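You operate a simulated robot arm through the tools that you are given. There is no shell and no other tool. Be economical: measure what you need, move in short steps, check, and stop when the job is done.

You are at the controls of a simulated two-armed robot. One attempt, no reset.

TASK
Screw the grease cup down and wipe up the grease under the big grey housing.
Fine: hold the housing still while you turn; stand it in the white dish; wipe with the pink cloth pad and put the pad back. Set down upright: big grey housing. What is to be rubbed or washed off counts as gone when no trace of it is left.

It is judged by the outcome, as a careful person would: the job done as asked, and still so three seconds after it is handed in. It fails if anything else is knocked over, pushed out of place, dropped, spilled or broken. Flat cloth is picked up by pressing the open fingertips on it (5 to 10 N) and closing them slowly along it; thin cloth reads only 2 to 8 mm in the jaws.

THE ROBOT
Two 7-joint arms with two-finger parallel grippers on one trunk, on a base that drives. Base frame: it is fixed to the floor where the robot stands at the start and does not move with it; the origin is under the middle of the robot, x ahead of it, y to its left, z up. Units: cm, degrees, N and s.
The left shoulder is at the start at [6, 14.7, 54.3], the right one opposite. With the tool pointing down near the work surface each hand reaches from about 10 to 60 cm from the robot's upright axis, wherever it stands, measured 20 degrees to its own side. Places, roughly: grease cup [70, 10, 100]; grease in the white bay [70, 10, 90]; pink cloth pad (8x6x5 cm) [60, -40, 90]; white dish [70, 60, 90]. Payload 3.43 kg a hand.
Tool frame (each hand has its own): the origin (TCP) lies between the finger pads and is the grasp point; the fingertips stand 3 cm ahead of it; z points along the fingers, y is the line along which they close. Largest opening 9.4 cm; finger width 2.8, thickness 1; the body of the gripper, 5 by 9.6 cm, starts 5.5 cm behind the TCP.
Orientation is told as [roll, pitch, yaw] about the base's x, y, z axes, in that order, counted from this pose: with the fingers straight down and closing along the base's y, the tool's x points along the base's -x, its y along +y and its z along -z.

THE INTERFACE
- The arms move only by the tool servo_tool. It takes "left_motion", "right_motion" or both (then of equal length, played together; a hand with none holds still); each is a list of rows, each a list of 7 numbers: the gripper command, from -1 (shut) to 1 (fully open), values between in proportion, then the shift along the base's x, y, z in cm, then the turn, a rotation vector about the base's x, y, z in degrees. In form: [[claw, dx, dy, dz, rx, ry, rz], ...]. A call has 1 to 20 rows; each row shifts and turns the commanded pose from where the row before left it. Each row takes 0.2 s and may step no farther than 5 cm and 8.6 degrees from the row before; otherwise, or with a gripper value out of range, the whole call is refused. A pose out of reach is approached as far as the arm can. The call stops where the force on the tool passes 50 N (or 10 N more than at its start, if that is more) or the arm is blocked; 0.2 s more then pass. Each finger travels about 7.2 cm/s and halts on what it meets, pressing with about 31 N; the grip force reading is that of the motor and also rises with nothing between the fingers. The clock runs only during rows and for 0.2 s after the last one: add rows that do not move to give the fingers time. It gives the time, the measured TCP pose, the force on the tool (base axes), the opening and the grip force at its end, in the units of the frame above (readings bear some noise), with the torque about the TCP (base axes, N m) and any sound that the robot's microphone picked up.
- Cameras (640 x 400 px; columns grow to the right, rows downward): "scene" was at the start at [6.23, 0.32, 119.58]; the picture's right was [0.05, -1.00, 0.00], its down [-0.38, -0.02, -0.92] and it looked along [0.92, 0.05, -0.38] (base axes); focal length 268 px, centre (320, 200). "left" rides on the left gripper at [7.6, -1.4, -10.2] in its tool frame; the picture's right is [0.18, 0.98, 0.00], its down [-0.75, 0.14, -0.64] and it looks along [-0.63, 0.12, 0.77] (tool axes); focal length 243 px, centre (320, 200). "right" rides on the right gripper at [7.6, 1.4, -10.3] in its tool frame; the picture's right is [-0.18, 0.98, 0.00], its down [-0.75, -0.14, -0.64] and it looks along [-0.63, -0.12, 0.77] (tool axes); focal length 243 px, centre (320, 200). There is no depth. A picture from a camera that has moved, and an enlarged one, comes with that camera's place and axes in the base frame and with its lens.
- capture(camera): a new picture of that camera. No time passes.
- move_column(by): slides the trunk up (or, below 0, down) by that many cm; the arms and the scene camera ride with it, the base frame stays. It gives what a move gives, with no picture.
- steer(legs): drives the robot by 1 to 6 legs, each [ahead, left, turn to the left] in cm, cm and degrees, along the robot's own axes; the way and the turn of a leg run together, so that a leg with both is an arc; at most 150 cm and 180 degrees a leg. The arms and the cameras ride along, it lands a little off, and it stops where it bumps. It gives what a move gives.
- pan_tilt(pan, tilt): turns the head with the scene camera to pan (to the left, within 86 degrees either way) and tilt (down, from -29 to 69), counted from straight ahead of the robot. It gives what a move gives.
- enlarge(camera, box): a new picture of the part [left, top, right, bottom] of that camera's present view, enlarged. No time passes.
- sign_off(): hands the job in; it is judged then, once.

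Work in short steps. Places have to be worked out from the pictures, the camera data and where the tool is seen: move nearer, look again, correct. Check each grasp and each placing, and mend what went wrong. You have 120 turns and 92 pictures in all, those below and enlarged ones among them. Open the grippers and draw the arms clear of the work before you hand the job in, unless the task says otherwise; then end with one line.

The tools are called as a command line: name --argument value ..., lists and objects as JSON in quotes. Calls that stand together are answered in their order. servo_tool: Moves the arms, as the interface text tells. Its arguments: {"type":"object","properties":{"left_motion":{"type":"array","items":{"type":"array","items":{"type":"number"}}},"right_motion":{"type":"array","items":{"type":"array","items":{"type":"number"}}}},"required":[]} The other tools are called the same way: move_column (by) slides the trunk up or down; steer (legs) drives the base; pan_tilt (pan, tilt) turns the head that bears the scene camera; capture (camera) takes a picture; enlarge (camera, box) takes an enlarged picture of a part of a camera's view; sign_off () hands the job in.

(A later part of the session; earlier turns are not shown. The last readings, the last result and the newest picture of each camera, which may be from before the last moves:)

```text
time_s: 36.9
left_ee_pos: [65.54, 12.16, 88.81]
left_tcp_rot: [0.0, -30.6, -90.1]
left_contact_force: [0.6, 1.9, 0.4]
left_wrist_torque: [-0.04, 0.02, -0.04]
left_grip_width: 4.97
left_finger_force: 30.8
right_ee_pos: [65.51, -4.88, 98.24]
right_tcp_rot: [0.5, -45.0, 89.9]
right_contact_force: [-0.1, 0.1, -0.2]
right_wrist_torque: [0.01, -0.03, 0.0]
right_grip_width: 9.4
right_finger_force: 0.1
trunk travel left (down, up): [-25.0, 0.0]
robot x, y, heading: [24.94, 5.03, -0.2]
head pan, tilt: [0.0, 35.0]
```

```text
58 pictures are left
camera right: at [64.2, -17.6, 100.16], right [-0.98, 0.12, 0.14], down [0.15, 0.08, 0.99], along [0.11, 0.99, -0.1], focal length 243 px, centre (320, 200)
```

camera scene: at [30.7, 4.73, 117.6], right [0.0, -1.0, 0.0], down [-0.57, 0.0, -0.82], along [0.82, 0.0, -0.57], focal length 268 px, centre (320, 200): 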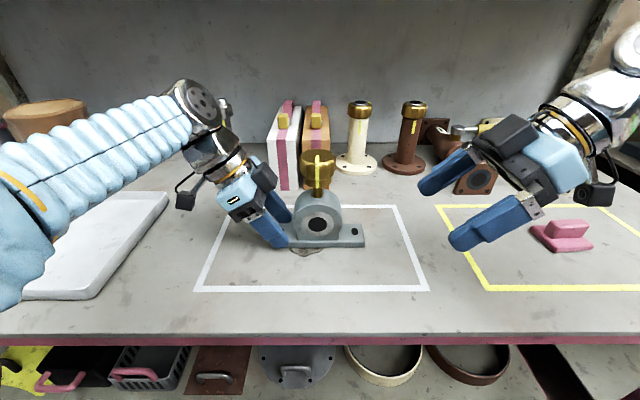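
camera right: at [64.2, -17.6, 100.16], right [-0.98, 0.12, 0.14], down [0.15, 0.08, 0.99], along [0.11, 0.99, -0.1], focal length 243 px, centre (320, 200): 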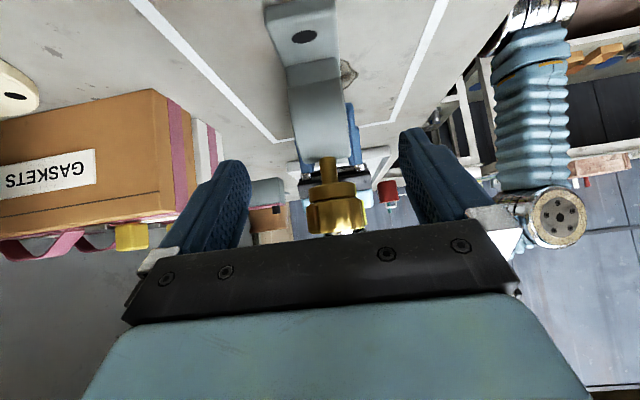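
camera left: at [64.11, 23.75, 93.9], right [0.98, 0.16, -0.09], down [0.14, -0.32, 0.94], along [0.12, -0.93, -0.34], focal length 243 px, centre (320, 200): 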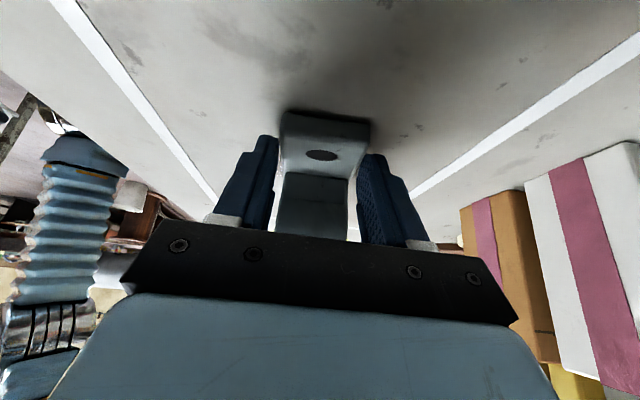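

Ring is centred at x≈65.4. I descend diagonally onto it.

servo_tool --right_motion '[[1, 0, 2, -1.9, 0, 0, 0], [1, 0, 2, -1.9, 0, 0, 0], [1, 0, 2, -1.9, 0, 0, 0], [1, 0, 1.2, -1.1, 0, 0, 0], [1, 0, 0.8, -0.8, 0, 0, 0], [1, 0, 0, 0, 0, 0, 0]]'

capture --camera "right"

enlarge --camera "scene" --box '[220, 110, 420, 270]'

```text
time_s: 38.3
left_ee_pos: [65.55, 12.05, 88.82]
left_tcp_rot: [0.0, -30.5, -90.2]
left_contact_force: [-0.2, 0.2, 0.4]
left_wrist_torque: [-0.02, -0.04, -0.04]
left_grip_width: 4.99
left_finger_force: 30.7
right_ee_pos: [65.55, 3.18, 90.74]
right_tcp_rot: [0.6, -45.1, 90.1]
right_contact_force: [-0.6, -0.7, -0.4]
right_wrist_torque: [-0.01, -0.04, 0.01]
right_grip_width: 9.41
right_finger_force: 0.1
trunk travel left (down, up): [-25.0, 0.0]
robot x, y, heading: [24.73, 5.06, -0.2]
head pan, tilt: [0.0, 35.0]
```

```text
57 pictures are left
camera right: at [64.26, -9.49, 92.68], right [-0.98, 0.12, 0.14], down [0.15, 0.08, 0.99], along [0.11, 0.99, -0.1], focal length 243 px, centre (320, 200)
```

right: 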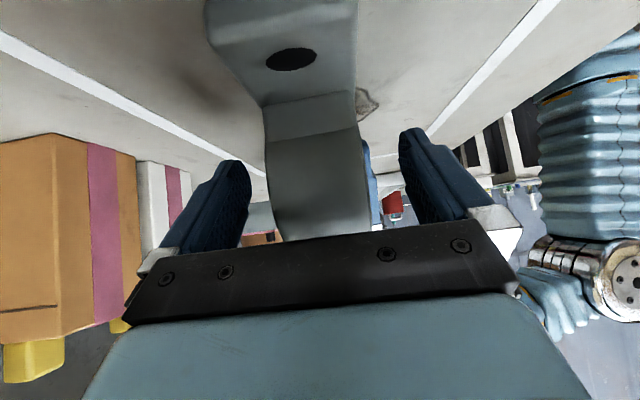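

```text
2.50 times, centred on (320, 190) of scene
camera zoom: at [30.7, 4.73, 117.6], right [0.0, -1.0, 0.0], down [-0.57, 0.0, -0.82], along [0.82, 0.0, -0.57], focal length 669 px, centre (320, 225)
```

zoom: 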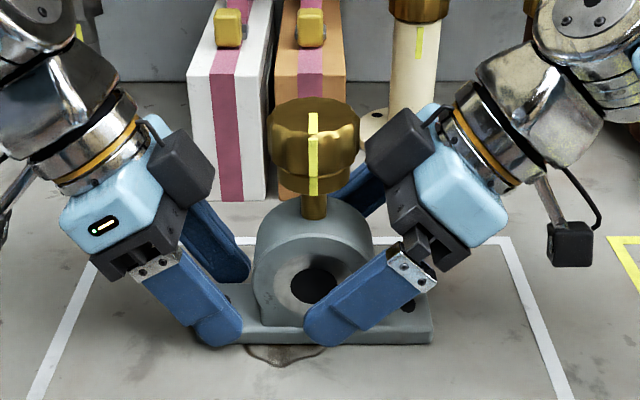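

Pointer and tick form one straight line. The right jaws straddle the ring; I close them.

servo_tool --right_motion '[[0.4, 0, 0, 0, 0, 0, 0], [0.2, 0, 0, 0, 0, 0, 0], [0.1, 0, 0, 0, 0, 0, 0], [0, 0, 0, 0, 0, 0, 0], [-0.2, 0, 0, 0, 0, 0, 0], [-1, 0, 0, 0, 0, 0, 0], [-1, 0, 0, 0, 0, 0, 0]]'

```text
time_s: 39.9
left_ee_pos: [65.64, 12.11, 89.04]
left_tcp_rot: [0.0, -30.5, -90.0]
left_contact_force: [5.6, -1.0, -0.4]
left_wrist_torque: [-0.02, 0.4, 0.74]
left_grip_width: 4.96
left_finger_force: 31.1
right_ee_pos: [65.67, 3.22, 90.82]
right_tcp_rot: [0.6, -45.0, 90.1]
right_contact_force: [-5.8, 0.6, 0.6]
right_wrist_torque: [-0.08, -0.44, -0.22]
right_grip_width: 5.06
right_finger_force: 31.2
trunk travel left (down, up): [-25.0, 0.0]
robot x, y, heading: [24.72, 4.52, -0.3]
head pan, tilt: [0.0, 35.0]
```

Both grips are firm. I lift both hands together 6 cm, slowly.

servo_tool --left_motion '[[-1, 0, 0, 0.5, 0, 0, 0], [-1, 0, 0, 0.5, 0, 0, 0], [-1, 0, 0, 1, 0, 0, 0], [-1, 0, 0, 1, 0, 0, 0], [-1, 0, 0, 1, 0, 0, 0], [-1, 0, 0, 1, 0, 0, 0], [-1, 0, 0, 1, 0, 0, 0], [-1, 0, 0, 0, 0, 0, 0]]' --right_motion '[[-1, -0.05, 0, 0.5, 0, 0, 0], [-1, -0.05, 0, 0.5, 0, 0, 0], [-1, 0, 0, 1, 0, 0, 0], [-1, 0, 0, 1, 0, 0, 0], [-1, 0, 0, 1, 0, 0, 0], [-1, 0, 0, 1, 0, 0, 0], [-1, 0, 0, 1, 0, 0, 0], [-1, 0, 0, 0, 0, 0, 0]]'

pan_tilt --pan 15 --tilt 35

capture --camera "scene"

```text
time_s: 41.7
left_ee_pos: [65.58, 12.08, 94.86]
left_tcp_rot: [0.1, -30.5, -90.3]
left_contact_force: [-7.7, -19.0, -4.6]
left_wrist_torque: [0.19, 0.35, -0.08]
left_grip_width: 4.98
left_finger_force: 30.6
right_ee_pos: [65.58, 2.99, 96.75]
right_tcp_rot: [0.5, -45.1, 90.0]
right_contact_force: [8.2, 18.5, -2.9]
right_wrist_torque: [0.43, -0.5, -0.67]
right_grip_width: 5.04
right_finger_force: 31.6
trunk travel left (down, up): [-25.0, 0.0]
robot x, y, heading: [24.93, 5.19, -0.1]
head pan, tilt: [0.0, 35.0]
```

```text
time_s: 42.4
left_ee_pos: [65.57, 12.09, 94.94]
left_tcp_rot: [0.0, -30.7, -90.2]
left_contact_force: [-9.6, -20.4, 0.0]
left_wrist_torque: [0.03, 0.28, -0.14]
left_grip_width: 5.0
left_finger_force: 30.7
right_ee_pos: [65.51, 3.16, 96.76]
right_tcp_rot: [0.6, -45.0, 90.0]
right_contact_force: [10.0, 21.0, -6.0]
right_wrist_torque: [0.26, -0.43, -0.71]
right_grip_width: 5.05
right_finger_force: 31.0
trunk travel left (down, up): [-25.0, 0.0]
robot x, y, heading: [24.8, 4.85, -0.4]
head pan, tilt: [15.0, 35.0]
```

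```text
55 pictures are left
camera scene: at [30.42, 7.0, 117.6], right [0.25, -0.97, 0.0], down [-0.55, -0.15, -0.82], along [0.79, 0.21, -0.57], focal length 268 px, centre (320, 200)
```

scene: 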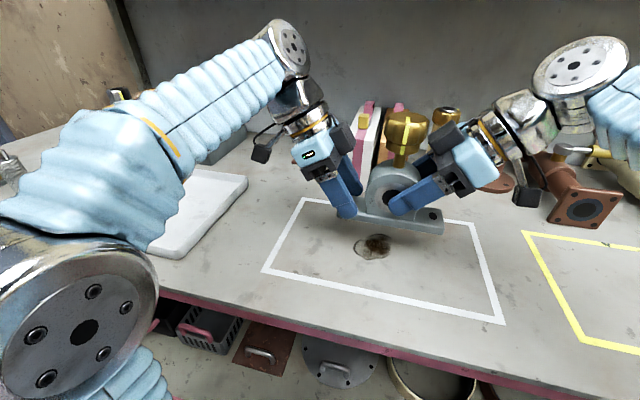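

Lifted level, cap line intact; grease patch is at about [64, 6.8]. I ease the internal strain between the hands and drive left 30 cm first.

servo_tool --right_motion '[[-1, 0.05, 0.1, 0, 0, 0, 0], [-1, 0, 0.1, 0, 0, 0, 0], [-1, 0, 0, 0, 0, 0, 0]]'

steer --legs '[[0, 30, 0]]'

capture --camera "scene"

```text
time_s: 43.2
left_ee_pos: [65.65, 12.27, 94.76]
left_tcp_rot: [-0.2, -30.4, -90.0]
left_contact_force: [-7.5, 4.3, 0.6]
left_wrist_torque: [-0.66, 0.14, -0.47]
left_grip_width: 4.96
left_finger_force: 30.7
right_ee_pos: [65.64, 3.27, 96.57]
right_tcp_rot: [0.6, -44.8, 89.9]
right_contact_force: [8.0, -4.6, -6.0]
right_wrist_torque: [0.43, -0.28, -0.23]
right_grip_width: 5.06
right_finger_force: 30.6
trunk travel left (down, up): [-25.0, 0.0]
robot x, y, heading: [24.97, 4.8, -0.5]
head pan, tilt: [15.0, 35.0]
```

```text
time_s: 45.3
left_ee_pos: [65.84, 42.45, 94.8]
left_tcp_rot: [-0.1, -30.3, -90.4]
left_contact_force: [-8.8, 25.3, -9.9]
left_wrist_torque: [0.36, 0.21, -0.17]
left_grip_width: 4.97
left_finger_force: 31.1
right_ee_pos: [65.64, 33.41, 96.7]
right_tcp_rot: [0.5, -45.0, 89.7]
right_contact_force: [9.3, -26.0, 3.7]
right_wrist_torque: [-0.18, -0.42, -0.65]
right_grip_width: 5.01
right_finger_force: 31.9
trunk travel left (down, up): [-25.0, 0.0]
robot x, y, heading: [25.06, 35.14, -0.3]
head pan, tilt: [15.0, 35.0]
```

```text
54 pictures are left
camera scene: at [30.61, 37.33, 117.6], right [0.25, -0.97, 0.0], down [-0.56, -0.14, -0.82], along [0.79, 0.21, -0.57], focal length 268 px, centre (320, 200)
```

scene: 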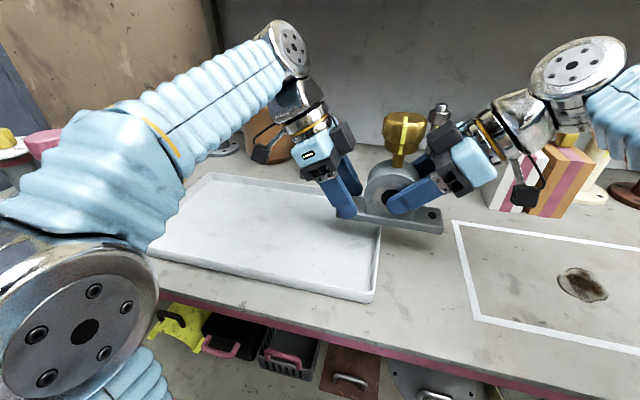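

Dish spans roughly x 52–76, y 36–74. Before driving farther left I look to the left for clearance.

pan_tilt --pan 75 --tilt 30

capture --camera "scene"

```text
time_s: 46.6
left_ee_pos: [65.69, 42.41, 94.92]
left_tcp_rot: [-0.1, -30.5, -90.4]
left_contact_force: [-2.7, -1.2, -4.2]
left_wrist_torque: [0.36, 0.24, 0.33]
left_grip_width: 4.98
left_finger_force: 31.0
right_ee_pos: [65.8, 33.54, 96.68]
right_tcp_rot: [0.5, -45.0, 89.6]
right_contact_force: [1.9, 1.5, -2.5]
right_wrist_torque: [-0.14, -0.29, -0.54]
right_grip_width: 5.04
right_finger_force: 31.2
trunk travel left (down, up): [-25.0, 0.0]
robot x, y, heading: [24.87, 35.33, -0.3]
head pan, tilt: [75.0, 30.0]
```

```text
53 pictures are left
camera scene: at [24.5, 43.85, 118.38], right [0.96, -0.27, 0.0], down [-0.13, -0.48, -0.87], along [0.23, 0.83, -0.5], focal length 268 px, centre (320, 200)
```

scene: 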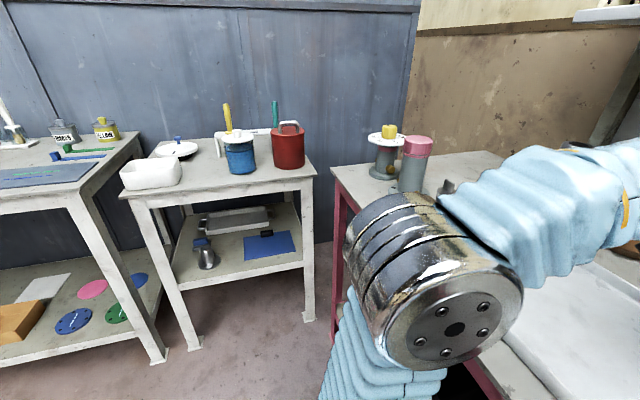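

The elbow has room (canister ≈[64, 98], side table ≥ y 110). I drive 21 cm more to the left.

steer --legs '[[0, 21, 0]]'

capture --camera "scene"

pan_tilt --pan 0 --tilt 38

capture --camera "scene"

```text
time_s: 48.2
left_ee_pos: [65.92, 63.72, 94.8]
left_tcp_rot: [-0.1, -30.3, -90.4]
left_contact_force: [-5.2, 0.2, -3.3]
left_wrist_torque: [-0.05, 0.26, -0.06]
left_grip_width: 4.99
left_finger_force: 30.9
right_ee_pos: [65.99, 54.79, 96.75]
right_tcp_rot: [0.5, -45.0, 89.7]
right_contact_force: [4.7, 0.7, -4.2]
right_wrist_torque: [0.19, -0.34, -0.36]
right_grip_width: 5.04
right_finger_force: 30.8
trunk travel left (down, up): [-25.0, 0.0]
robot x, y, heading: [24.92, 56.94, -0.4]
head pan, tilt: [75.0, 30.0]
```

```text
52 pictures are left
camera scene: at [24.68, 65.19, 118.39], right [0.96, -0.27, 0.0], down [-0.13, -0.48, -0.87], along [0.23, 0.83, -0.5], focal length 268 px, centre (320, 200)
```

scene: 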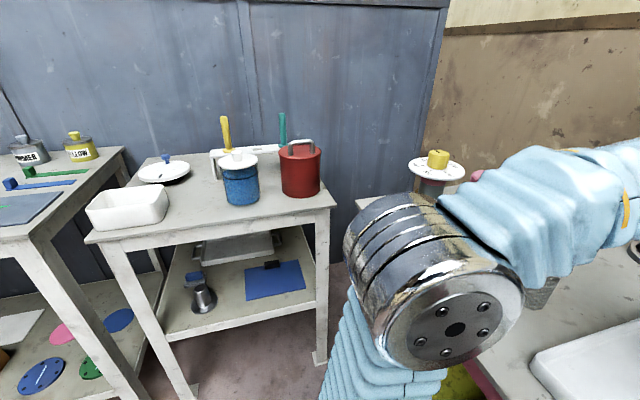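

```text
time_s: 49.7
left_ee_pos: [66.02, 63.79, 94.75]
left_tcp_rot: [0.0, -30.4, -90.4]
left_contact_force: [-2.0, -0.5, -3.7]
left_wrist_torque: [0.32, 0.12, 0.35]
left_grip_width: 4.98
left_finger_force: 30.4
right_ee_pos: [65.88, 54.87, 96.75]
right_tcp_rot: [0.5, -45.0, 89.7]
right_contact_force: [0.5, 0.3, -2.1]
right_wrist_torque: [-0.1, -0.11, -0.51]
right_grip_width: 5.05
right_finger_force: 30.8
trunk travel left (down, up): [-25.0, 0.0]
robot x, y, heading: [25.5, 56.72, -0.7]
head pan, tilt: [0.0, 38.0]
```

```text
51 pictures are left
camera scene: at [30.89, 56.42, 117.15], right [-0.01, -1.0, 0.0], down [-0.62, 0.0, -0.79], along [0.79, -0.01, -0.62], focal length 268 px, centre (320, 200)
```

scene: 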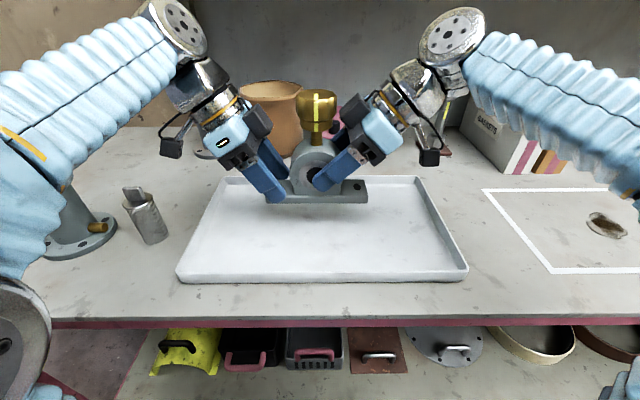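

The housing hangs above the middle of the dish. I lower both hands 4 cm first.

servo_tool --left_motion '[[-1, 0, 0, -0.7, 0, 0, 0], [-1, 0, 0, -0.7, 0, 0, 0], [-1, 0, 0, -0.7, 0, 0, 0], [-1, 0, 0, -0.7, 0, 0, 0], [-1, 0, 0, -0.6, 0, 0, 0], [-1, 0, 0, -0.6, 0, 0, 0], [-1, 0, 0, 0, 0, 0, 0]]' --right_motion '[[-1, 0, 0, -0.7, 0, 0, 0], [-1, 0, 0, -0.7, 0, 0, 0], [-1, 0, 0, -0.7, 0, 0, 0], [-1, 0, 0, -0.7, 0, 0, 0], [-1, 0, 0, -0.6, 0, 0, 0], [-1, 0, 0, -0.6, 0, 0, 0], [-1, 0, 0, 0, 0, 0, 0]]'

enlarge --camera "scene" --box '[200, 70, 440, 220]'

```text
time_s: 51.3
left_ee_pos: [65.92, 63.61, 90.77]
left_tcp_rot: [-0.1, -30.4, -90.4]
left_contact_force: [0.0, -0.7, 0.3]
left_wrist_torque: [0.19, 0.35, 0.58]
left_grip_width: 4.94
left_finger_force: 30.8
right_ee_pos: [65.87, 54.68, 92.49]
right_tcp_rot: [0.5, -45.0, 89.6]
right_contact_force: [-0.6, -0.6, -6.1]
right_wrist_torque: [-0.27, -0.35, -0.52]
right_grip_width: 5.03
right_finger_force: 31.3
trunk travel left (down, up): [-25.0, 0.0]
robot x, y, heading: [25.41, 56.63, -0.5]
head pan, tilt: [0.0, 38.0]
```

```text
2.67 times, centred on (320, 145) of scene
camera zoom: at [30.89, 56.42, 117.15], right [-0.01, -1.0, 0.0], down [-0.62, 0.01, -0.79], along [0.79, -0.01, -0.62], focal length 714 px, centre (320, 347)
```

zoom: 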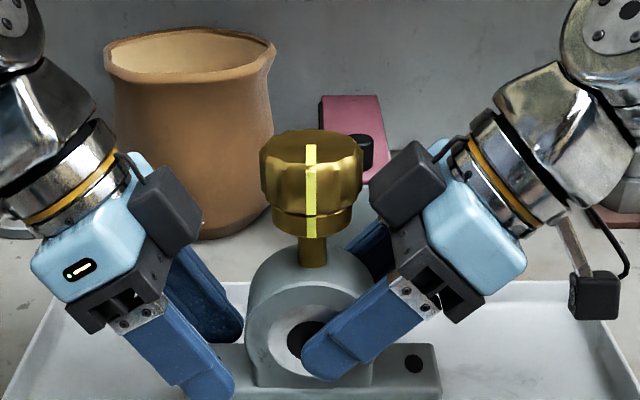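

Bottom is now about 87; I lower in 2 mm steps to contact.

servo_tool --left_motion '[[-1, 0, 0, -0.2, 0, 0, 0], [-1, 0, 0, -0.2, 0, 0, 0], [-1, 0, 0, -0.2, 0, 0, 0], [-1, 0, 0, 0, 0, 0, 0]]' --right_motion '[[-1, 0, 0, -0.2, 0, 0, 0], [-1, 0, 0, -0.2, 0, 0, 0], [-1, 0, 0, -0.2, 0, 0, 0], [-1, 0, 0, 0, 0, 0, 0]]'

```text
time_s: 52.3
left_ee_pos: [66.0, 63.77, 90.19]
left_tcp_rot: [-0.1, -30.4, -90.6]
left_contact_force: [-4.7, -2.2, -3.4]
left_wrist_torque: [0.26, -0.33, 0.13]
left_grip_width: 4.97
left_finger_force: 31.0
right_ee_pos: [65.95, 54.82, 92.07]
right_tcp_rot: [0.5, -45.1, 89.7]
right_contact_force: [3.6, 2.8, -2.2]
right_wrist_torque: [-0.04, 0.27, -0.53]
right_grip_width: 5.03
right_finger_force: 31.6
trunk travel left (down, up): [-25.0, 0.0]
robot x, y, heading: [25.26, 56.51, -0.6]
head pan, tilt: [0.0, 38.0]
```

Still free (total about −6 N, its own weight). I continue in 1–2 mm steps.

servo_tool --left_motion '[[-1, 0, 0, -0.15, 0, 0, 0], [-1, 0, 0, -0.15, 0, 0, 0], [-1, 0, 0, -0.1, 0, 0, 0], [-1, 0, 0, 0, 0, 0, 0]]' --right_motion '[[-1, 0, 0, -0.15, 0, 0, 0], [-1, 0, 0, -0.15, 0, 0, 0], [-1, 0, 0, -0.1, 0, 0, 0], [-1, 0, 0, 0, 0, 0, 0]]'

```text
time_s: 53.3
left_ee_pos: [65.96, 63.62, 89.93]
left_tcp_rot: [-0.2, -30.4, -90.5]
left_contact_force: [-4.8, 3.2, -6.8]
left_wrist_torque: [-0.22, 0.35, -0.22]
left_grip_width: 4.97
left_finger_force: 30.9
right_ee_pos: [65.89, 54.64, 91.71]
right_tcp_rot: [0.4, -45.0, 89.7]
right_contact_force: [4.8, -3.3, 0.7]
right_wrist_torque: [0.67, -0.5, -0.18]
right_grip_width: 5.06
right_finger_force: 31.2
trunk travel left (down, up): [-25.0, 0.0]
robot x, y, heading: [25.16, 56.81, -0.6]
head pan, tilt: [0.0, 38.0]
```

servo_tool --left_motion '[[-1, 0, 0, -0.15, 0, 0, 0], [-1, 0, 0, -0.15, 0, 0, 0], [-1, 0, 0, 0, 0, 0, 0]]' --right_motion '[[-1, 0, 0, -0.15, 0, 0, 0], [-1, 0, 0, -0.15, 0, 0, 0], [-1, 0, 0, 0, 0, 0, 0]]'

```text
time_s: 54.1
left_ee_pos: [66.07, 63.7, 89.38]
left_tcp_rot: [-0.1, -30.4, -90.4]
left_contact_force: [-8.7, 10.0, -7.2]
left_wrist_torque: [0.11, 0.03, -0.3]
left_grip_width: 4.97
left_finger_force: 31.0
right_ee_pos: [66.01, 54.89, 91.39]
right_tcp_rot: [0.4, -44.9, 89.6]
right_contact_force: [9.0, -8.3, 0.7]
right_wrist_torque: [0.26, -0.24, -0.49]
right_grip_width: 5.03
right_finger_force: 30.8
trunk travel left (down, up): [-25.0, 0.0]
robot x, y, heading: [25.31, 56.35, -0.5]
head pan, tilt: [0.0, 38.0]
```

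Sum still ≈ −6.5 N, no contact. A few more small steps.

servo_tool --left_motion '[[-1, 0, 0, -0.1, 0, 0, 0], [-1, 0, 0, -0.1, 0, 0, 0], [-1, 0, 0, 0, 0, 0, 0]]' --right_motion '[[-1, 0, 0, -0.1, 0, 0, 0], [-1, 0, 0, -0.1, 0, 0, 0], [-1, 0, 0, 0, 0, 0, 0]]'

enlarge --camera "scene" --box '[220, 140, 420, 240]'

```text
time_s: 54.9
left_ee_pos: [65.96, 63.6, 89.34]
left_tcp_rot: [0.0, -30.5, -90.6]
left_contact_force: [-7.6, 7.8, 11.9]
left_wrist_torque: [0.89, 0.13, -0.3]
left_grip_width: 4.96
left_finger_force: 30.2
right_ee_pos: [65.98, 54.73, 91.23]
right_tcp_rot: [0.4, -44.9, 89.6]
right_contact_force: [11.5, -8.6, 0.0]
right_wrist_torque: [-0.3, -0.99, -0.77]
right_grip_width: 5.01
right_finger_force: 31.2
trunk travel left (down, up): [-25.0, 0.0]
robot x, y, heading: [25.06, 56.73, -0.5]
head pan, tilt: [0.0, 38.0]
```

```text
3.20 times, centred on (320, 190) of scene
camera zoom: at [30.85, 56.41, 117.18], right [-0.01, -1.0, 0.0], down [-0.62, 0.01, -0.79], along [0.79, -0.01, -0.62], focal length 856 px, centre (320, 232)
```

zoom: 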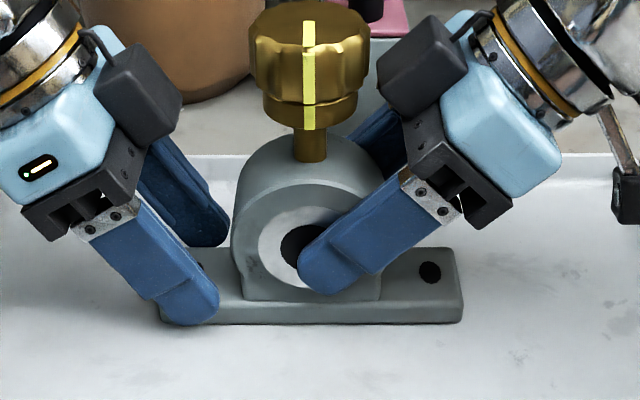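

It touches the dish (sum +12 N). I open the left hand first, then the right, slowly.

servo_tool --left_motion '[[-0.1, 0, 0, 0, 0, 0, 0], [0.2, 0, 0, 0, 0, 0, 0], [0.5, 0, 0, 0, 0, 0, 0], [1, 0, 0, 0, 0, 0, 0], [1, 0, 0, 0, 0, 0, 0]]'

servo_tool --right_motion '[[-1, 0, 0, -0.05, 0, 0, 0], [-1, 0, 0, 0, 0, 0, 0], [0.1, 0, 0, 0, 0, 0, 0], [0.2, 0, 0, 0, 0, 0, 0], [0.5, 0, 0, 0, 0, 0, 0], [1, 0, 0, 0, 0, 0, 0], [1, 0, 0, 0, 0, 0, 0]]'

enlarge --camera "scene" --box '[220, 140, 420, 240]'

```text
time_s: 56.1
left_ee_pos: [65.91, 63.66, 89.16]
left_tcp_rot: [-0.1, -30.4, -90.5]
left_contact_force: [-0.7, -0.7, 1.2]
left_wrist_torque: [-0.01, -0.02, 0.02]
left_grip_width: 9.4
left_finger_force: 0.0
right_ee_pos: [65.9, 54.85, 91.3]
right_tcp_rot: [0.5, -45.1, 89.7]
right_contact_force: [-2.3, 3.4, 3.7]
right_wrist_torque: [0.61, -0.1, 0.24]
right_grip_width: 5.04
right_finger_force: 30.5
trunk travel left (down, up): [-25.0, 0.0]
robot x, y, heading: [25.14, 56.98, -0.6]
head pan, tilt: [0.0, 38.0]
```

```text
time_s: 57.7
left_ee_pos: [65.99, 63.68, 89.24]
left_tcp_rot: [0.0, -30.5, -90.4]
left_contact_force: [-0.2, -0.4, -0.1]
left_wrist_torque: [0.03, 0.05, 0.03]
left_grip_width: 9.41
left_finger_force: 0.2
right_ee_pos: [65.92, 54.84, 91.19]
right_tcp_rot: [0.3, -45.0, 89.8]
right_contact_force: [-0.8, -0.2, -1.7]
right_wrist_torque: [-0.02, 0.02, 0.01]
right_grip_width: 9.41
right_finger_force: 0.1
trunk travel left (down, up): [-25.0, 0.0]
robot x, y, heading: [25.55, 56.42, -0.6]
head pan, tilt: [0.0, 38.0]
```

```text
3.20 times, centred on (320, 190) of scene
camera zoom: at [30.86, 56.42, 117.15], right [-0.01, -1.0, 0.0], down [-0.62, 0.01, -0.79], along [0.79, -0.01, -0.62], focal length 856 px, centre (320, 232)
```

zoom: 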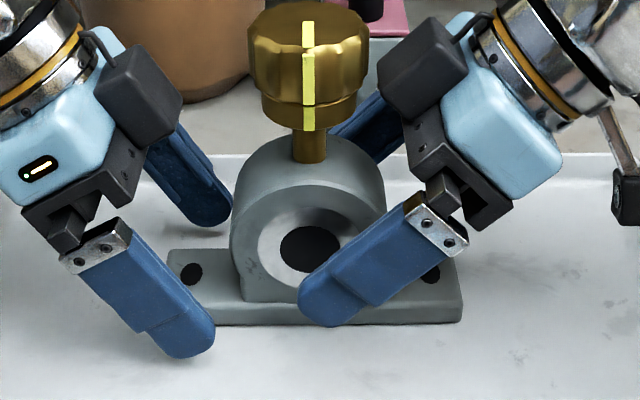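

The housing stands upright in the dish. I withdraw both hands, left mostly upward (a can stands behind it), right back along its approach.

servo_tool --left_motion '[[1, 0, 0.3, 1, 0, 0, 0], [1, 0, 0.3, 1.5, 0, 0, 0], [1, 0, 0.5, 1.5, 0, 0, 0], [1, 0, 0.5, 1.5, 0, 0, 0], [1, 0, 0, 1.5, 0, 0, 0], [1, -3, 0, 0, 0, 0, 0], [1, -4, 0, 0, 0, 0, 0], [1, -4, 0, 0, 0, 0, 0], [1, -4, 0, 0, 0, 0, 0], [1, 0, 0, 0, 0, 0, 0]]' --right_motion '[[1, 0, -0.8, 0.8, 0, 0, 0], [1, 0, -1.2, 1.2, 0, 0, 0], [1, 0, -1.5, 1.5, 0, 0, 0], [1, 0, -1.5, 1.5, 0, 0, 0], [1, 0, -1.5, 1.5, 0, 0, 0], [1, 0, -2, 1, 0, 0, 0], [1, -3, -1, 0, 0, 0, 0], [1, -3, 0, 0, 0, 0, 0], [1, -3, 0, 0, 0, 0, 0], [1, 0, 0, 0, 0, 0, 0]]'

capture --camera "scene"

```text
time_s: 59.9
left_ee_pos: [50.66, 65.26, 96.31]
left_tcp_rot: [-0.2, -30.4, -90.3]
left_contact_force: [0.0, -0.5, 0.1]
left_wrist_torque: [0.02, 0.01, 0.03]
left_grip_width: 9.41
left_finger_force: 0.0
right_ee_pos: [56.69, 45.36, 98.56]
right_tcp_rot: [0.4, -45.0, 89.7]
right_contact_force: [-0.7, 0.7, 0.4]
right_wrist_torque: [0.0, -0.01, -0.02]
right_grip_width: 9.37
right_finger_force: 0.1
trunk travel left (down, up): [-25.0, 0.0]
robot x, y, heading: [24.98, 56.63, -0.5]
head pan, tilt: [0.0, 38.0]
```

```text
47 pictures are left
camera scene: at [30.82, 56.42, 117.15], right [-0.01, -1.0, 0.0], down [-0.62, 0.01, -0.79], along [0.79, -0.01, -0.62], focal length 268 px, centre (320, 200)
```

scene: 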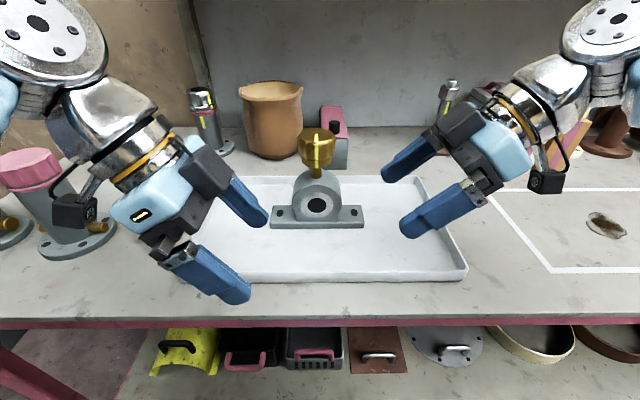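

Housing stands well. I straighten the right hand to vertical (yaw 90), then drive right toward the pink pad.

servo_tool --right_motion '[[1, -0.5, 0, 0, -7.5, 0, 0], [1, -0.5, 0, 0, -7.5, 0, 0], [1, -0.5, 0, 0, -7.5, 0, 0], [1, -0.5, 0, 0, -7.5, 0, 0], [1, -0.5, 0, 0, -7.5, 0, 0], [1, -0.5, 0, 0, -7.5, 0, 0], [1, 0, 0, 0, 0, 0, 0]]'

steer --legs '[[0, -68, 0]]'

pan_tilt --pan -20 --tilt 38

capture --camera "scene"

capture --camera "right"

```text
time_s: 61.5
left_ee_pos: [50.74, 65.2, 96.42]
left_tcp_rot: [-0.1, -30.4, -90.4]
left_contact_force: [-0.1, -0.6, -0.4]
left_wrist_torque: [-0.01, 0.0, 0.03]
left_grip_width: 9.39
left_finger_force: 0.0
right_ee_pos: [53.85, 45.27, 98.67]
right_tcp_rot: [0.2, 0.0, 89.7]
right_contact_force: [0.6, 0.5, -0.1]
right_wrist_torque: [-0.02, -0.02, -0.03]
right_grip_width: 9.44
right_finger_force: 0.0
trunk travel left (down, up): [-25.0, 0.0]
robot x, y, heading: [25.31, 56.7, -0.5]
head pan, tilt: [0.0, 38.0]
```

```text
time_s: 65.2
left_ee_pos: [50.05, -1.97, 96.23]
left_tcp_rot: [-0.2, -30.3, -90.3]
left_contact_force: [0.2, -0.5, -0.1]
left_wrist_torque: [-0.02, 0.01, 0.04]
left_grip_width: 9.42
left_finger_force: 0.1
right_ee_pos: [53.34, -21.81, 98.63]
right_tcp_rot: [0.2, 0.0, 90.0]
right_contact_force: [0.3, 0.6, 0.1]
right_wrist_torque: [-0.03, 0.0, -0.02]
right_grip_width: 9.38
right_finger_force: 0.2
trunk travel left (down, up): [-25.0, 0.0]
robot x, y, heading: [24.8, -10.68, -0.4]
head pan, tilt: [0.0, 38.0]
```

```text
time_s: 66.1
left_ee_pos: [50.22, -2.01, 96.37]
left_tcp_rot: [0.0, -30.4, -90.2]
left_contact_force: [0.1, 0.7, -1.2]
left_wrist_torque: [-0.01, -0.01, -0.01]
left_grip_width: 9.42
left_finger_force: 0.0
right_ee_pos: [53.27, -21.83, 98.69]
right_tcp_rot: [0.2, 0.0, 89.9]
right_contact_force: [-0.4, -0.2, 0.1]
right_wrist_torque: [-0.01, 0.04, 0.02]
right_grip_width: 9.39
right_finger_force: 0.1
trunk travel left (down, up): [-25.0, 0.0]
robot x, y, heading: [24.5, -10.5, -0.6]
head pan, tilt: [-20.0, 38.0]
```

```text
46 pictures are left
camera scene: at [29.8, -13.71, 117.15], right [-0.35, -0.94, 0.0], down [-0.58, 0.21, -0.79], along [0.74, -0.27, -0.62], focal length 268 px, centre (320, 200)
```

scene: 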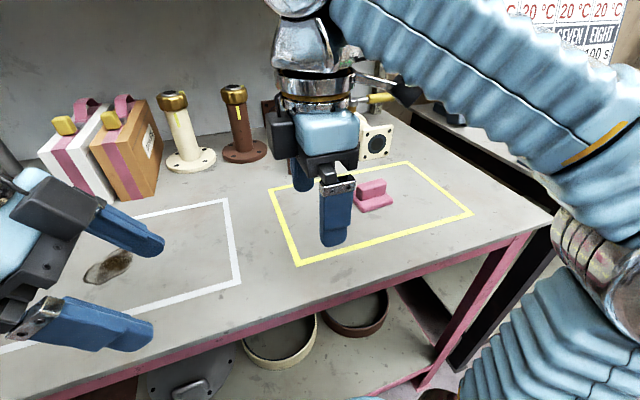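

```text
45 pictures are left
camera right: at [51.92, -29.47, 108.9], right [-0.98, 0.19, 0.0], down [0.14, 0.75, 0.64], along [0.12, 0.63, -0.77], focal length 243 px, centre (320, 200)
```

right: 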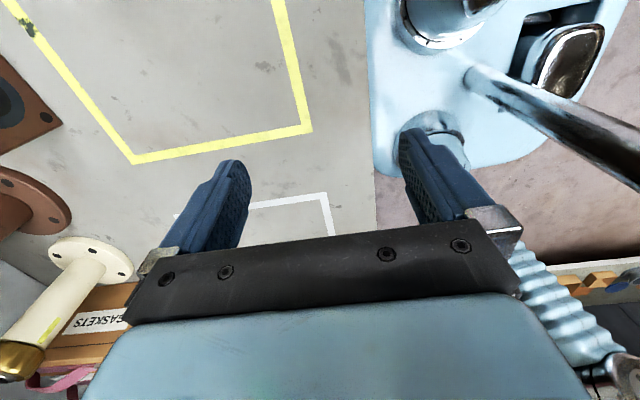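

Pad handle is estimated at [63.8, −36.3]. I move the right hand above it and look.

servo_tool --right_motion '[[1, 0, -3, -0.4, 0, 0, 0], [1, 1, -3, -0.4, 0, 0, 0], [1, 2, -3, -0.4, 0, 0, 0], [1, 2.5, -3, -0.4, 0, 0, 0], [1, 2.5, -2.5, 0, 0, 0, 0], [1, 2.5, 0, 0, 0, 0, 0], [1, 0, 0, 0, 0, 0, 0]]'

capture --camera "right"

enlarge --camera "scene" --box '[280, 100, 480, 260]'

```text
time_s: 67.7
left_ee_pos: [50.3, -1.79, 96.38]
left_tcp_rot: [-0.1, -30.4, -90.4]
left_contact_force: [0.0, 0.4, -0.2]
left_wrist_torque: [-0.01, 0.01, -0.02]
left_grip_width: 9.4
left_finger_force: 0.0
right_ee_pos: [63.81, -36.33, 97.15]
right_tcp_rot: [0.2, 0.0, 90.0]
right_contact_force: [-0.3, -0.3, -0.3]
right_wrist_torque: [0.02, -0.01, 0.0]
right_grip_width: 9.38
right_finger_force: 0.1
trunk travel left (down, up): [-25.0, 0.0]
robot x, y, heading: [24.51, -10.66, -0.3]
head pan, tilt: [-20.0, 38.0]
```

```text
44 pictures are left
camera right: at [62.4, -44.06, 107.4], right [-0.98, 0.19, 0.0], down [0.15, 0.75, 0.64], along [0.12, 0.63, -0.77], focal length 243 px, centre (320, 200)
```

right: 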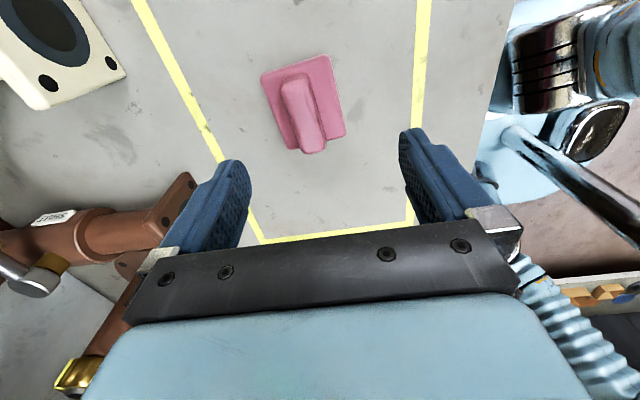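

```text
2.50 times, centred on (380, 180) of scene
camera zoom: at [29.82, -13.72, 117.15], right [-0.35, -0.94, 0.0], down [-0.58, 0.21, -0.79], along [0.74, -0.27, -0.62], focal length 669 px, centre (170, 250)
```

zoom: 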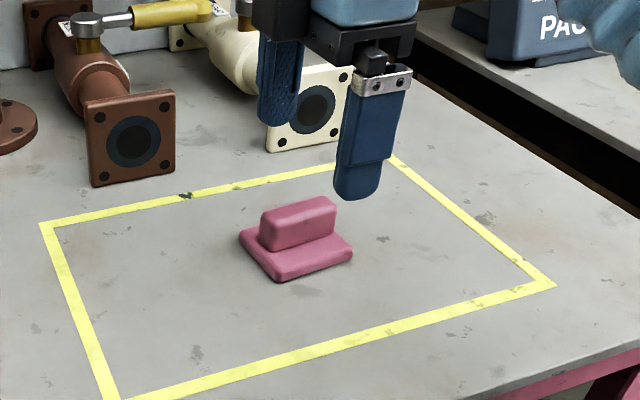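

Pad centre ≈[64.8, −37.4], its handle turned about +8°. I align and lower to just above the handle.

servo_tool --right_motion '[[1, 0.5, -0.6, -1, 0, 0, 4], [1, 0.5, -0.6, -1, 0, 0, 4], [1, 0, 0, -1, 0, 0, 0], [1, 0, 0, 0, 0, 0, 0]]'

capture --camera "right"

enlarge --camera "scene" --box '[310, 130, 430, 230]'

```text
time_s: 68.7
left_ee_pos: [50.18, -2.07, 96.31]
left_tcp_rot: [-0.1, -30.4, -90.3]
left_contact_force: [0.3, -0.3, 0.7]
left_wrist_torque: [-0.02, -0.02, -0.02]
left_grip_width: 9.41
left_finger_force: 0.1
right_ee_pos: [64.82, -37.58, 94.04]
right_tcp_rot: [0.2, 0.1, 97.9]
right_contact_force: [-0.3, -0.8, 0.1]
right_wrist_torque: [0.0, 0.02, 0.02]
right_grip_width: 9.38
right_finger_force: 0.1
trunk travel left (down, up): [-25.0, 0.0]
robot x, y, heading: [24.72, -10.75, -0.7]
head pan, tilt: [-20.0, 38.0]
```

```text
42 pictures are left
camera right: at [64.41, -45.23, 104.34], right [-1.0, 0.05, 0.0], down [0.04, 0.77, 0.64], along [0.03, 0.64, -0.77], focal length 243 px, centre (320, 200)
```

right: 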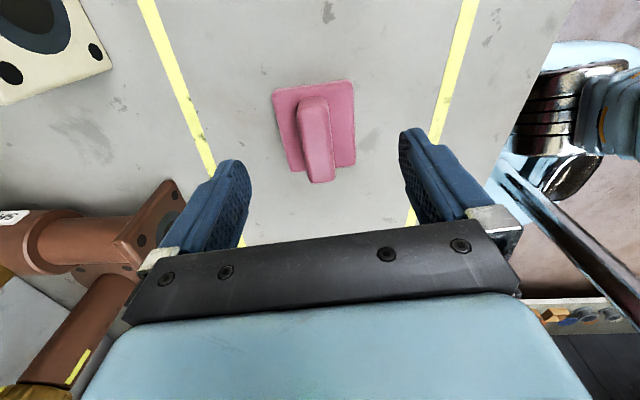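

```text
4.00 times, centred on (370, 180) of scene
camera zoom: at [29.8, -13.72, 117.15], right [-0.35, -0.94, 0.0], down [-0.58, 0.21, -0.79], along [0.74, -0.27, -0.62], focal length 1070 px, centre (120, 280)
```

zoom: 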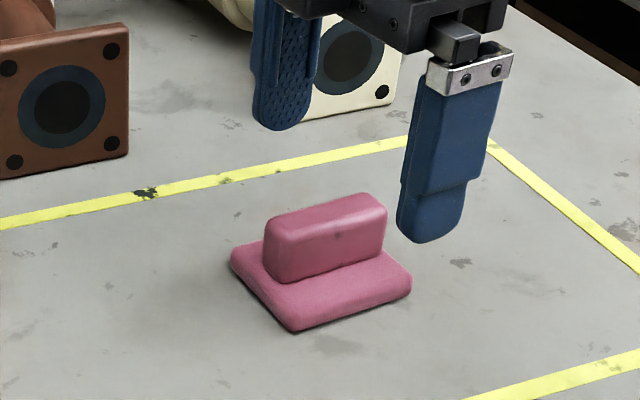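

Aligned. I lower to TCP z≈90 so that the tips reach just above the pad's base, then close.

servo_tool --right_motion '[[1, 0.2, -0.1, -1, 0, 0, 0], [1, 0, 0, -1, 0, 0, 0], [1, 0, 0, -1, 0, 0, 0], [1, 0, 0, -0.5, 0, 0, 0], [1, 0, 0, -0.4, 0, 0, 0], [0.3, 0, 0, 0, 0, 0, 0], [0, 0, 0, 0, 0, 0, 0], [-0.3, 0, 0, 0, 0, 0, 0], [-0.5, 0, 0, 0, 0, 0, 0], [-0.7, 0, 0, 0, 0, 0, 0], [-1, 0, 0, 0, 0, 0, 0], [-1, 0, 0, 0, 0, 0, 0]]'

capture --camera "right"

enlarge --camera "scene" --box '[310, 130, 430, 230]'

```text
time_s: 71.3
left_ee_pos: [50.27, -1.92, 96.39]
left_tcp_rot: [-0.1, -30.4, -90.3]
left_contact_force: [0.1, -0.1, -0.7]
left_wrist_torque: [0.03, 0.0, 0.01]
left_grip_width: 9.4
left_finger_force: 0.1
right_ee_pos: [65.02, -37.63, 90.05]
right_tcp_rot: [0.3, 0.1, 98.0]
right_contact_force: [1.0, 0.9, 0.1]
right_wrist_torque: [0.01, -0.07, 0.0]
right_grip_width: 2.11
right_finger_force: 31.1
trunk travel left (down, up): [-25.0, 0.0]
robot x, y, heading: [24.51, -10.37, -0.3]
head pan, tilt: [-20.0, 38.0]
```

```text
40 pictures are left
camera right: at [64.7, -45.48, 100.34], right [-1.0, 0.05, 0.0], down [0.04, 0.77, 0.64], along [0.03, 0.64, -0.77], focal length 243 px, centre (320, 200)
```

right: 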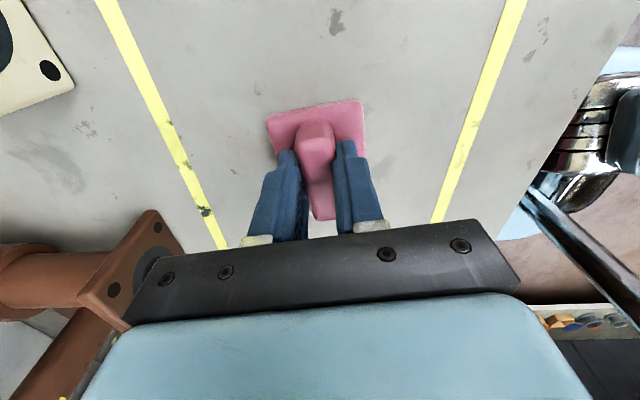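

```text
4.00 times, centred on (370, 180) of scene
camera zoom: at [29.8, -13.72, 117.15], right [-0.35, -0.94, 0.0], down [-0.58, 0.21, -0.79], along [0.74, -0.27, -0.62], focal length 1070 px, centre (120, 280)
```

zoom: 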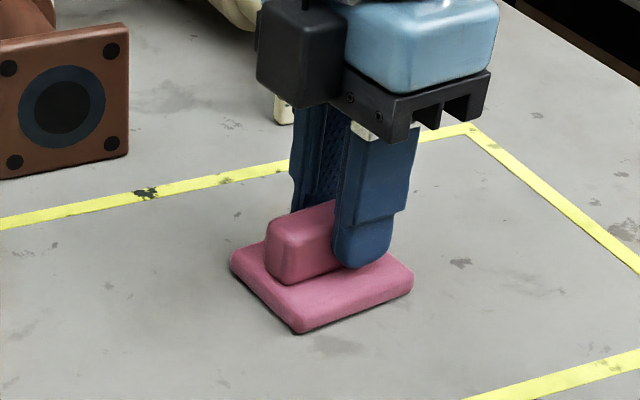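

Gripped but about 1.4 cm off toward the pad's right end. I re-grip nearer the middle for even pressure.

servo_tool --right_motion '[[-0.3, 0, 0, 0, 0, 0, 0], [0.2, 0, 0, 0, 0, 0, 0], [0.2, -0.1, 0.7, 0, 0, 0, 0], [0.2, -0.1, 0.7, 0, 0, 0, 0], [-0.3, 0, 0, 0, 0, 0, 0], [-0.5, 0, 0, 0, 0, 0, 0], [-1, 0, 0, 0, 0, 0, 0], [-1, 0, 0, 0, 0, 0, 0]]'

enlarge --camera "scene" --box '[310, 130, 430, 230]'

```text
time_s: 73.1
left_ee_pos: [50.33, -1.89, 96.47]
left_tcp_rot: [0.0, -30.4, -90.4]
left_contact_force: [-0.3, 0.1, 0.1]
left_wrist_torque: [0.02, 0.04, 0.01]
left_grip_width: 9.37
left_finger_force: 0.1
right_ee_pos: [64.94, -36.36, 90.08]
right_tcp_rot: [0.2, 0.0, 98.0]
right_contact_force: [0.1, 0.2, 0.2]
right_wrist_torque: [0.0, -0.01, 0.04]
right_grip_width: 2.1
right_finger_force: 30.5
trunk travel left (down, up): [-25.0, 0.0]
robot x, y, heading: [24.78, -10.67, -0.7]
head pan, tilt: [-20.0, 38.0]
```

```text
4.00 times, centred on (370, 180) of scene
camera zoom: at [29.8, -13.71, 117.15], right [-0.35, -0.94, 0.0], down [-0.58, 0.21, -0.79], along [0.74, -0.27, -0.62], focal length 1070 px, centre (120, 280)
```

zoom: 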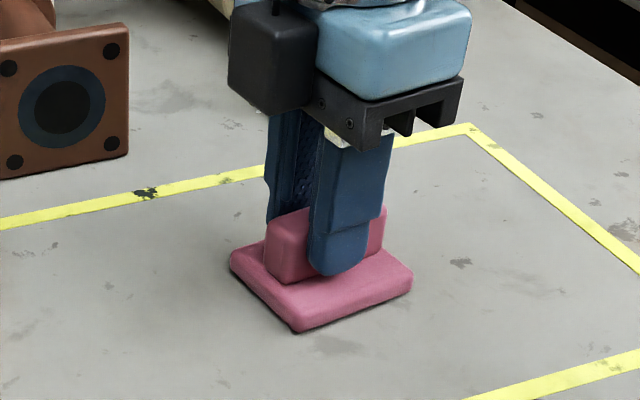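

Centred now; the pad's home is TCP [64.9, −36.4, 90.1], yaw 98. I lift it 4.5 cm and drive left 36 cm toward the grease.

servo_tool --right_motion '[[-1, 0, 0, 1, 0, 0, 0], [-1, 0, 0, 1.5, 0, 0, 0], [-1, 0, 0, 1.5, 0, 0, 0], [-1, -0.5, 0, 0.5, 0, 0, 0], [-1, 0, 0, 0, 0, 0, 0]]'

steer --legs '[[0, 36, 0]]'

pan_tilt --pan -10 --tilt 42

capture --camera "scene"

```text
time_s: 74.3
left_ee_pos: [50.2, -1.98, 96.38]
left_tcp_rot: [0.0, -30.4, -90.3]
left_contact_force: [0.2, -1.3, 0.6]
left_wrist_torque: [0.02, -0.01, 0.03]
left_grip_width: 9.42
left_finger_force: 0.0
right_ee_pos: [64.26, -36.36, 94.63]
right_tcp_rot: [0.2, 0.0, 97.9]
right_contact_force: [0.0, 0.5, -0.1]
right_wrist_torque: [-0.01, 0.0, 0.01]
right_grip_width: 0.02
right_finger_force: 31.7
trunk travel left (down, up): [-25.0, 0.0]
robot x, y, heading: [24.49, -10.8, -0.1]
head pan, tilt: [-20.0, 38.0]
```

```text
time_s: 76.6
left_ee_pos: [50.21, 34.25, 96.45]
left_tcp_rot: [0.0, -30.4, -89.9]
left_contact_force: [0.2, -0.4, 0.9]
left_wrist_torque: [-0.02, 0.0, 0.02]
left_grip_width: 9.4
left_finger_force: 0.1
right_ee_pos: [64.62, 0.03, 94.64]
right_tcp_rot: [0.2, 0.0, 98.3]
right_contact_force: [0.6, -0.1, 0.2]
right_wrist_torque: [0.04, -0.01, -0.01]
right_grip_width: 0.02
right_finger_force: 30.5
trunk travel left (down, up): [-25.0, 0.0]
robot x, y, heading: [24.96, 25.38, 0.2]
head pan, tilt: [-20.0, 38.0]
```

```text
time_s: 77.3
left_ee_pos: [50.3, 34.45, 96.22]
left_tcp_rot: [-0.1, -30.4, -89.9]
left_contact_force: [0.1, -0.1, 0.1]
left_wrist_torque: [-0.02, 0.0, -0.01]
left_grip_width: 9.42
left_finger_force: 0.0
right_ee_pos: [64.71, 0.06, 94.69]
right_tcp_rot: [0.1, 0.0, 98.4]
right_contact_force: [-0.4, -0.4, 0.5]
right_wrist_torque: [0.01, 0.0, -0.01]
right_grip_width: 0.0
right_finger_force: 30.9
trunk travel left (down, up): [-25.0, 0.0]
robot x, y, heading: [24.88, 25.89, -0.1]
head pan, tilt: [-10.0, 42.0]
```

```text
37 pictures are left
camera scene: at [30.06, 23.98, 116.56], right [-0.17, -0.98, 0.0], down [-0.66, 0.12, -0.74], along [0.73, -0.13, -0.67], focal length 268 px, centre (320, 200)
```

scene: 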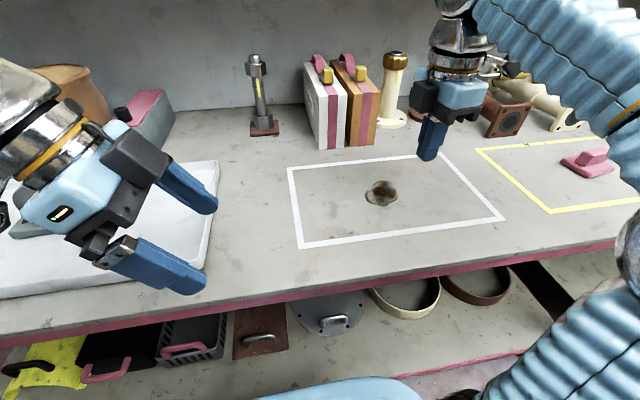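

The pad slipped out at the lift (jaws read 0) and still lies in its place. I drive back and grip again, lower.

servo_tool --right_motion '[[0.2, 0, 0, 1, 0, 0, 0], [0.4, 0, 0, 1, 0, 0, 0], [0.4, 0, 0, 0, 0, 0, 0]]'

steer --legs '[[0, -36, 0]]'

capture --camera "right"

enlarge --camera "scene" --box '[360, 100, 520, 220]'

```text
time_s: 78.1
left_ee_pos: [50.38, 34.46, 96.34]
left_tcp_rot: [-0.2, -30.4, -89.9]
left_contact_force: [1.0, 0.5, -0.2]
left_wrist_torque: [-0.04, -0.02, -0.01]
left_grip_width: 9.4
left_finger_force: 0.0
right_ee_pos: [64.69, 0.14, 96.62]
right_tcp_rot: [0.2, 0.0, 98.3]
right_contact_force: [0.1, 0.3, -0.2]
right_wrist_torque: [-0.01, 0.01, 0.0]
right_grip_width: 6.61
right_finger_force: 0.1
trunk travel left (down, up): [-25.0, 0.0]
robot x, y, heading: [24.65, 25.4, -0.2]
head pan, tilt: [-10.0, 42.0]
```

```text
time_s: 80.4
left_ee_pos: [50.23, -2.27, 96.26]
left_tcp_rot: [-0.2, -30.4, -90.3]
left_contact_force: [-0.7, -0.1, 2.0]
left_wrist_torque: [0.01, 0.0, -0.04]
left_grip_width: 9.4
left_finger_force: 0.0
right_ee_pos: [64.42, -36.59, 96.57]
right_tcp_rot: [0.2, 0.0, 97.9]
right_contact_force: [1.2, -0.2, -1.0]
right_wrist_torque: [-0.03, 0.0, 0.02]
right_grip_width: 6.58
right_finger_force: 0.1
trunk travel left (down, up): [-25.0, 0.0]
robot x, y, heading: [24.99, -10.4, -0.3]
head pan, tilt: [-10.0, 42.0]
```

```text
36 pictures are left
camera right: at [64.09, -44.34, 106.89], right [-1.0, 0.05, 0.0], down [0.04, 0.77, 0.64], along [0.03, 0.64, -0.77], focal length 243 px, centre (320, 200)
```

right: 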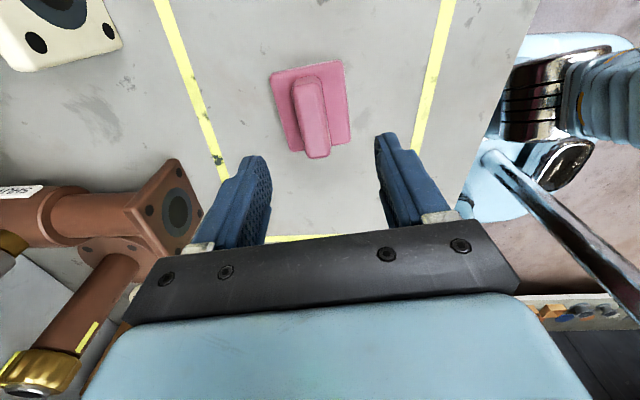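

```text
3.33 times, centred on (440, 160) of scene
camera zoom: at [29.96, -12.48, 116.56], right [-0.18, -0.98, 0.0], down [-0.66, 0.12, -0.74], along [0.73, -0.13, -0.67], focal length 892 px, centre (-80, 333)
```

zoom: 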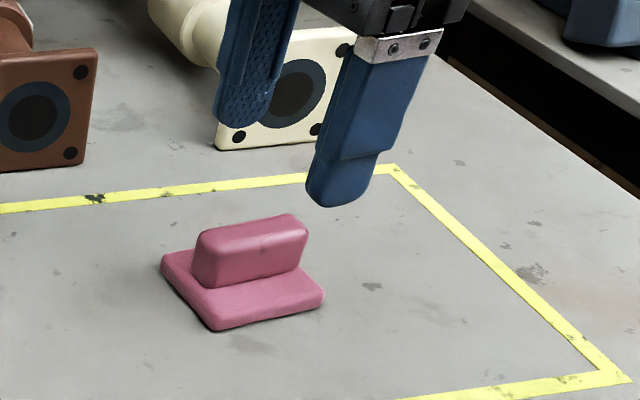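

Pad is unmoved. I re-descend with half-open jaws until the tips touch its base lightly.

servo_tool --right_motion '[[0.2, 0.55, -0.2, -1.5, 0, 0, 0], [0.2, 0, 0, -1.5, 0, 0, 0], [0.2, 0, 0, -1.5, 0, 0, 0], [0.2, 0, 0, -1.5, 0, 0, 0], [0.2, 0, 0, -0.6, 0, 0, 0], [0.2, 0, 0, -0.2, 0, 0, 0], [0.2, 0, 0, 0, 0, 0, 0]]'

servo_tool --right_motion '[[0.2, 0, 0, -0.2, 0, 0, 0], [0.2, 0, 0, 0, 0, 0, 0]]'

servo_tool --right_motion '[[0.2, 0, 0, -0.2, 0, 0, 0], [0.2, 0, 0, 0, 0, 0, 0]]'

```text
time_s: 82.0
left_ee_pos: [50.19, -2.25, 96.46]
left_tcp_rot: [-0.1, -30.5, -90.3]
left_contact_force: [0.0, 0.6, 0.5]
left_wrist_torque: [-0.01, 0.02, 0.01]
left_grip_width: 9.39
left_finger_force: 0.2
right_ee_pos: [65.0, -36.78, 89.91]
right_tcp_rot: [0.2, 0.0, 98.0]
right_contact_force: [-1.0, 0.6, -0.2]
right_wrist_torque: [-0.02, 0.03, 0.0]
right_grip_width: 5.67
right_finger_force: 0.0
trunk travel left (down, up): [-25.0, 0.0]
robot x, y, heading: [24.87, -10.76, -0.4]
head pan, tilt: [-10.0, 42.0]
```

```text
time_s: 82.6
left_ee_pos: [50.18, -2.3, 96.32]
left_tcp_rot: [-0.2, -30.4, -90.3]
left_contact_force: [-0.3, 0.5, 1.1]
left_wrist_torque: [0.01, 0.05, 0.0]
left_grip_width: 9.38
left_finger_force: 0.0
right_ee_pos: [65.13, -36.79, 89.66]
right_tcp_rot: [0.2, 0.0, 98.0]
right_contact_force: [0.3, 0.4, -0.3]
right_wrist_torque: [0.0, 0.01, 0.04]
right_grip_width: 5.65
right_finger_force: 0.1
trunk travel left (down, up): [-25.0, 0.0]
robot x, y, heading: [24.95, -10.89, -0.3]
head pan, tilt: [-10.0, 42.0]
```

```text
time_s: 83.2
left_ee_pos: [50.23, -2.28, 96.31]
left_tcp_rot: [-0.1, -30.3, -90.2]
left_contact_force: [0.4, -0.3, -0.2]
left_wrist_torque: [-0.02, 0.01, -0.03]
left_grip_width: 9.42
left_finger_force: 0.0
right_ee_pos: [64.99, -36.76, 89.61]
right_tcp_rot: [0.2, 0.0, 98.0]
right_contact_force: [0.3, 0.1, 1.0]
right_wrist_torque: [-0.02, 0.0, -0.01]
right_grip_width: 5.66
right_finger_force: 0.1
trunk travel left (down, up): [-25.0, 0.0]
robot x, y, heading: [24.38, -10.67, -0.4]
head pan, tilt: [-10.0, 42.0]
```

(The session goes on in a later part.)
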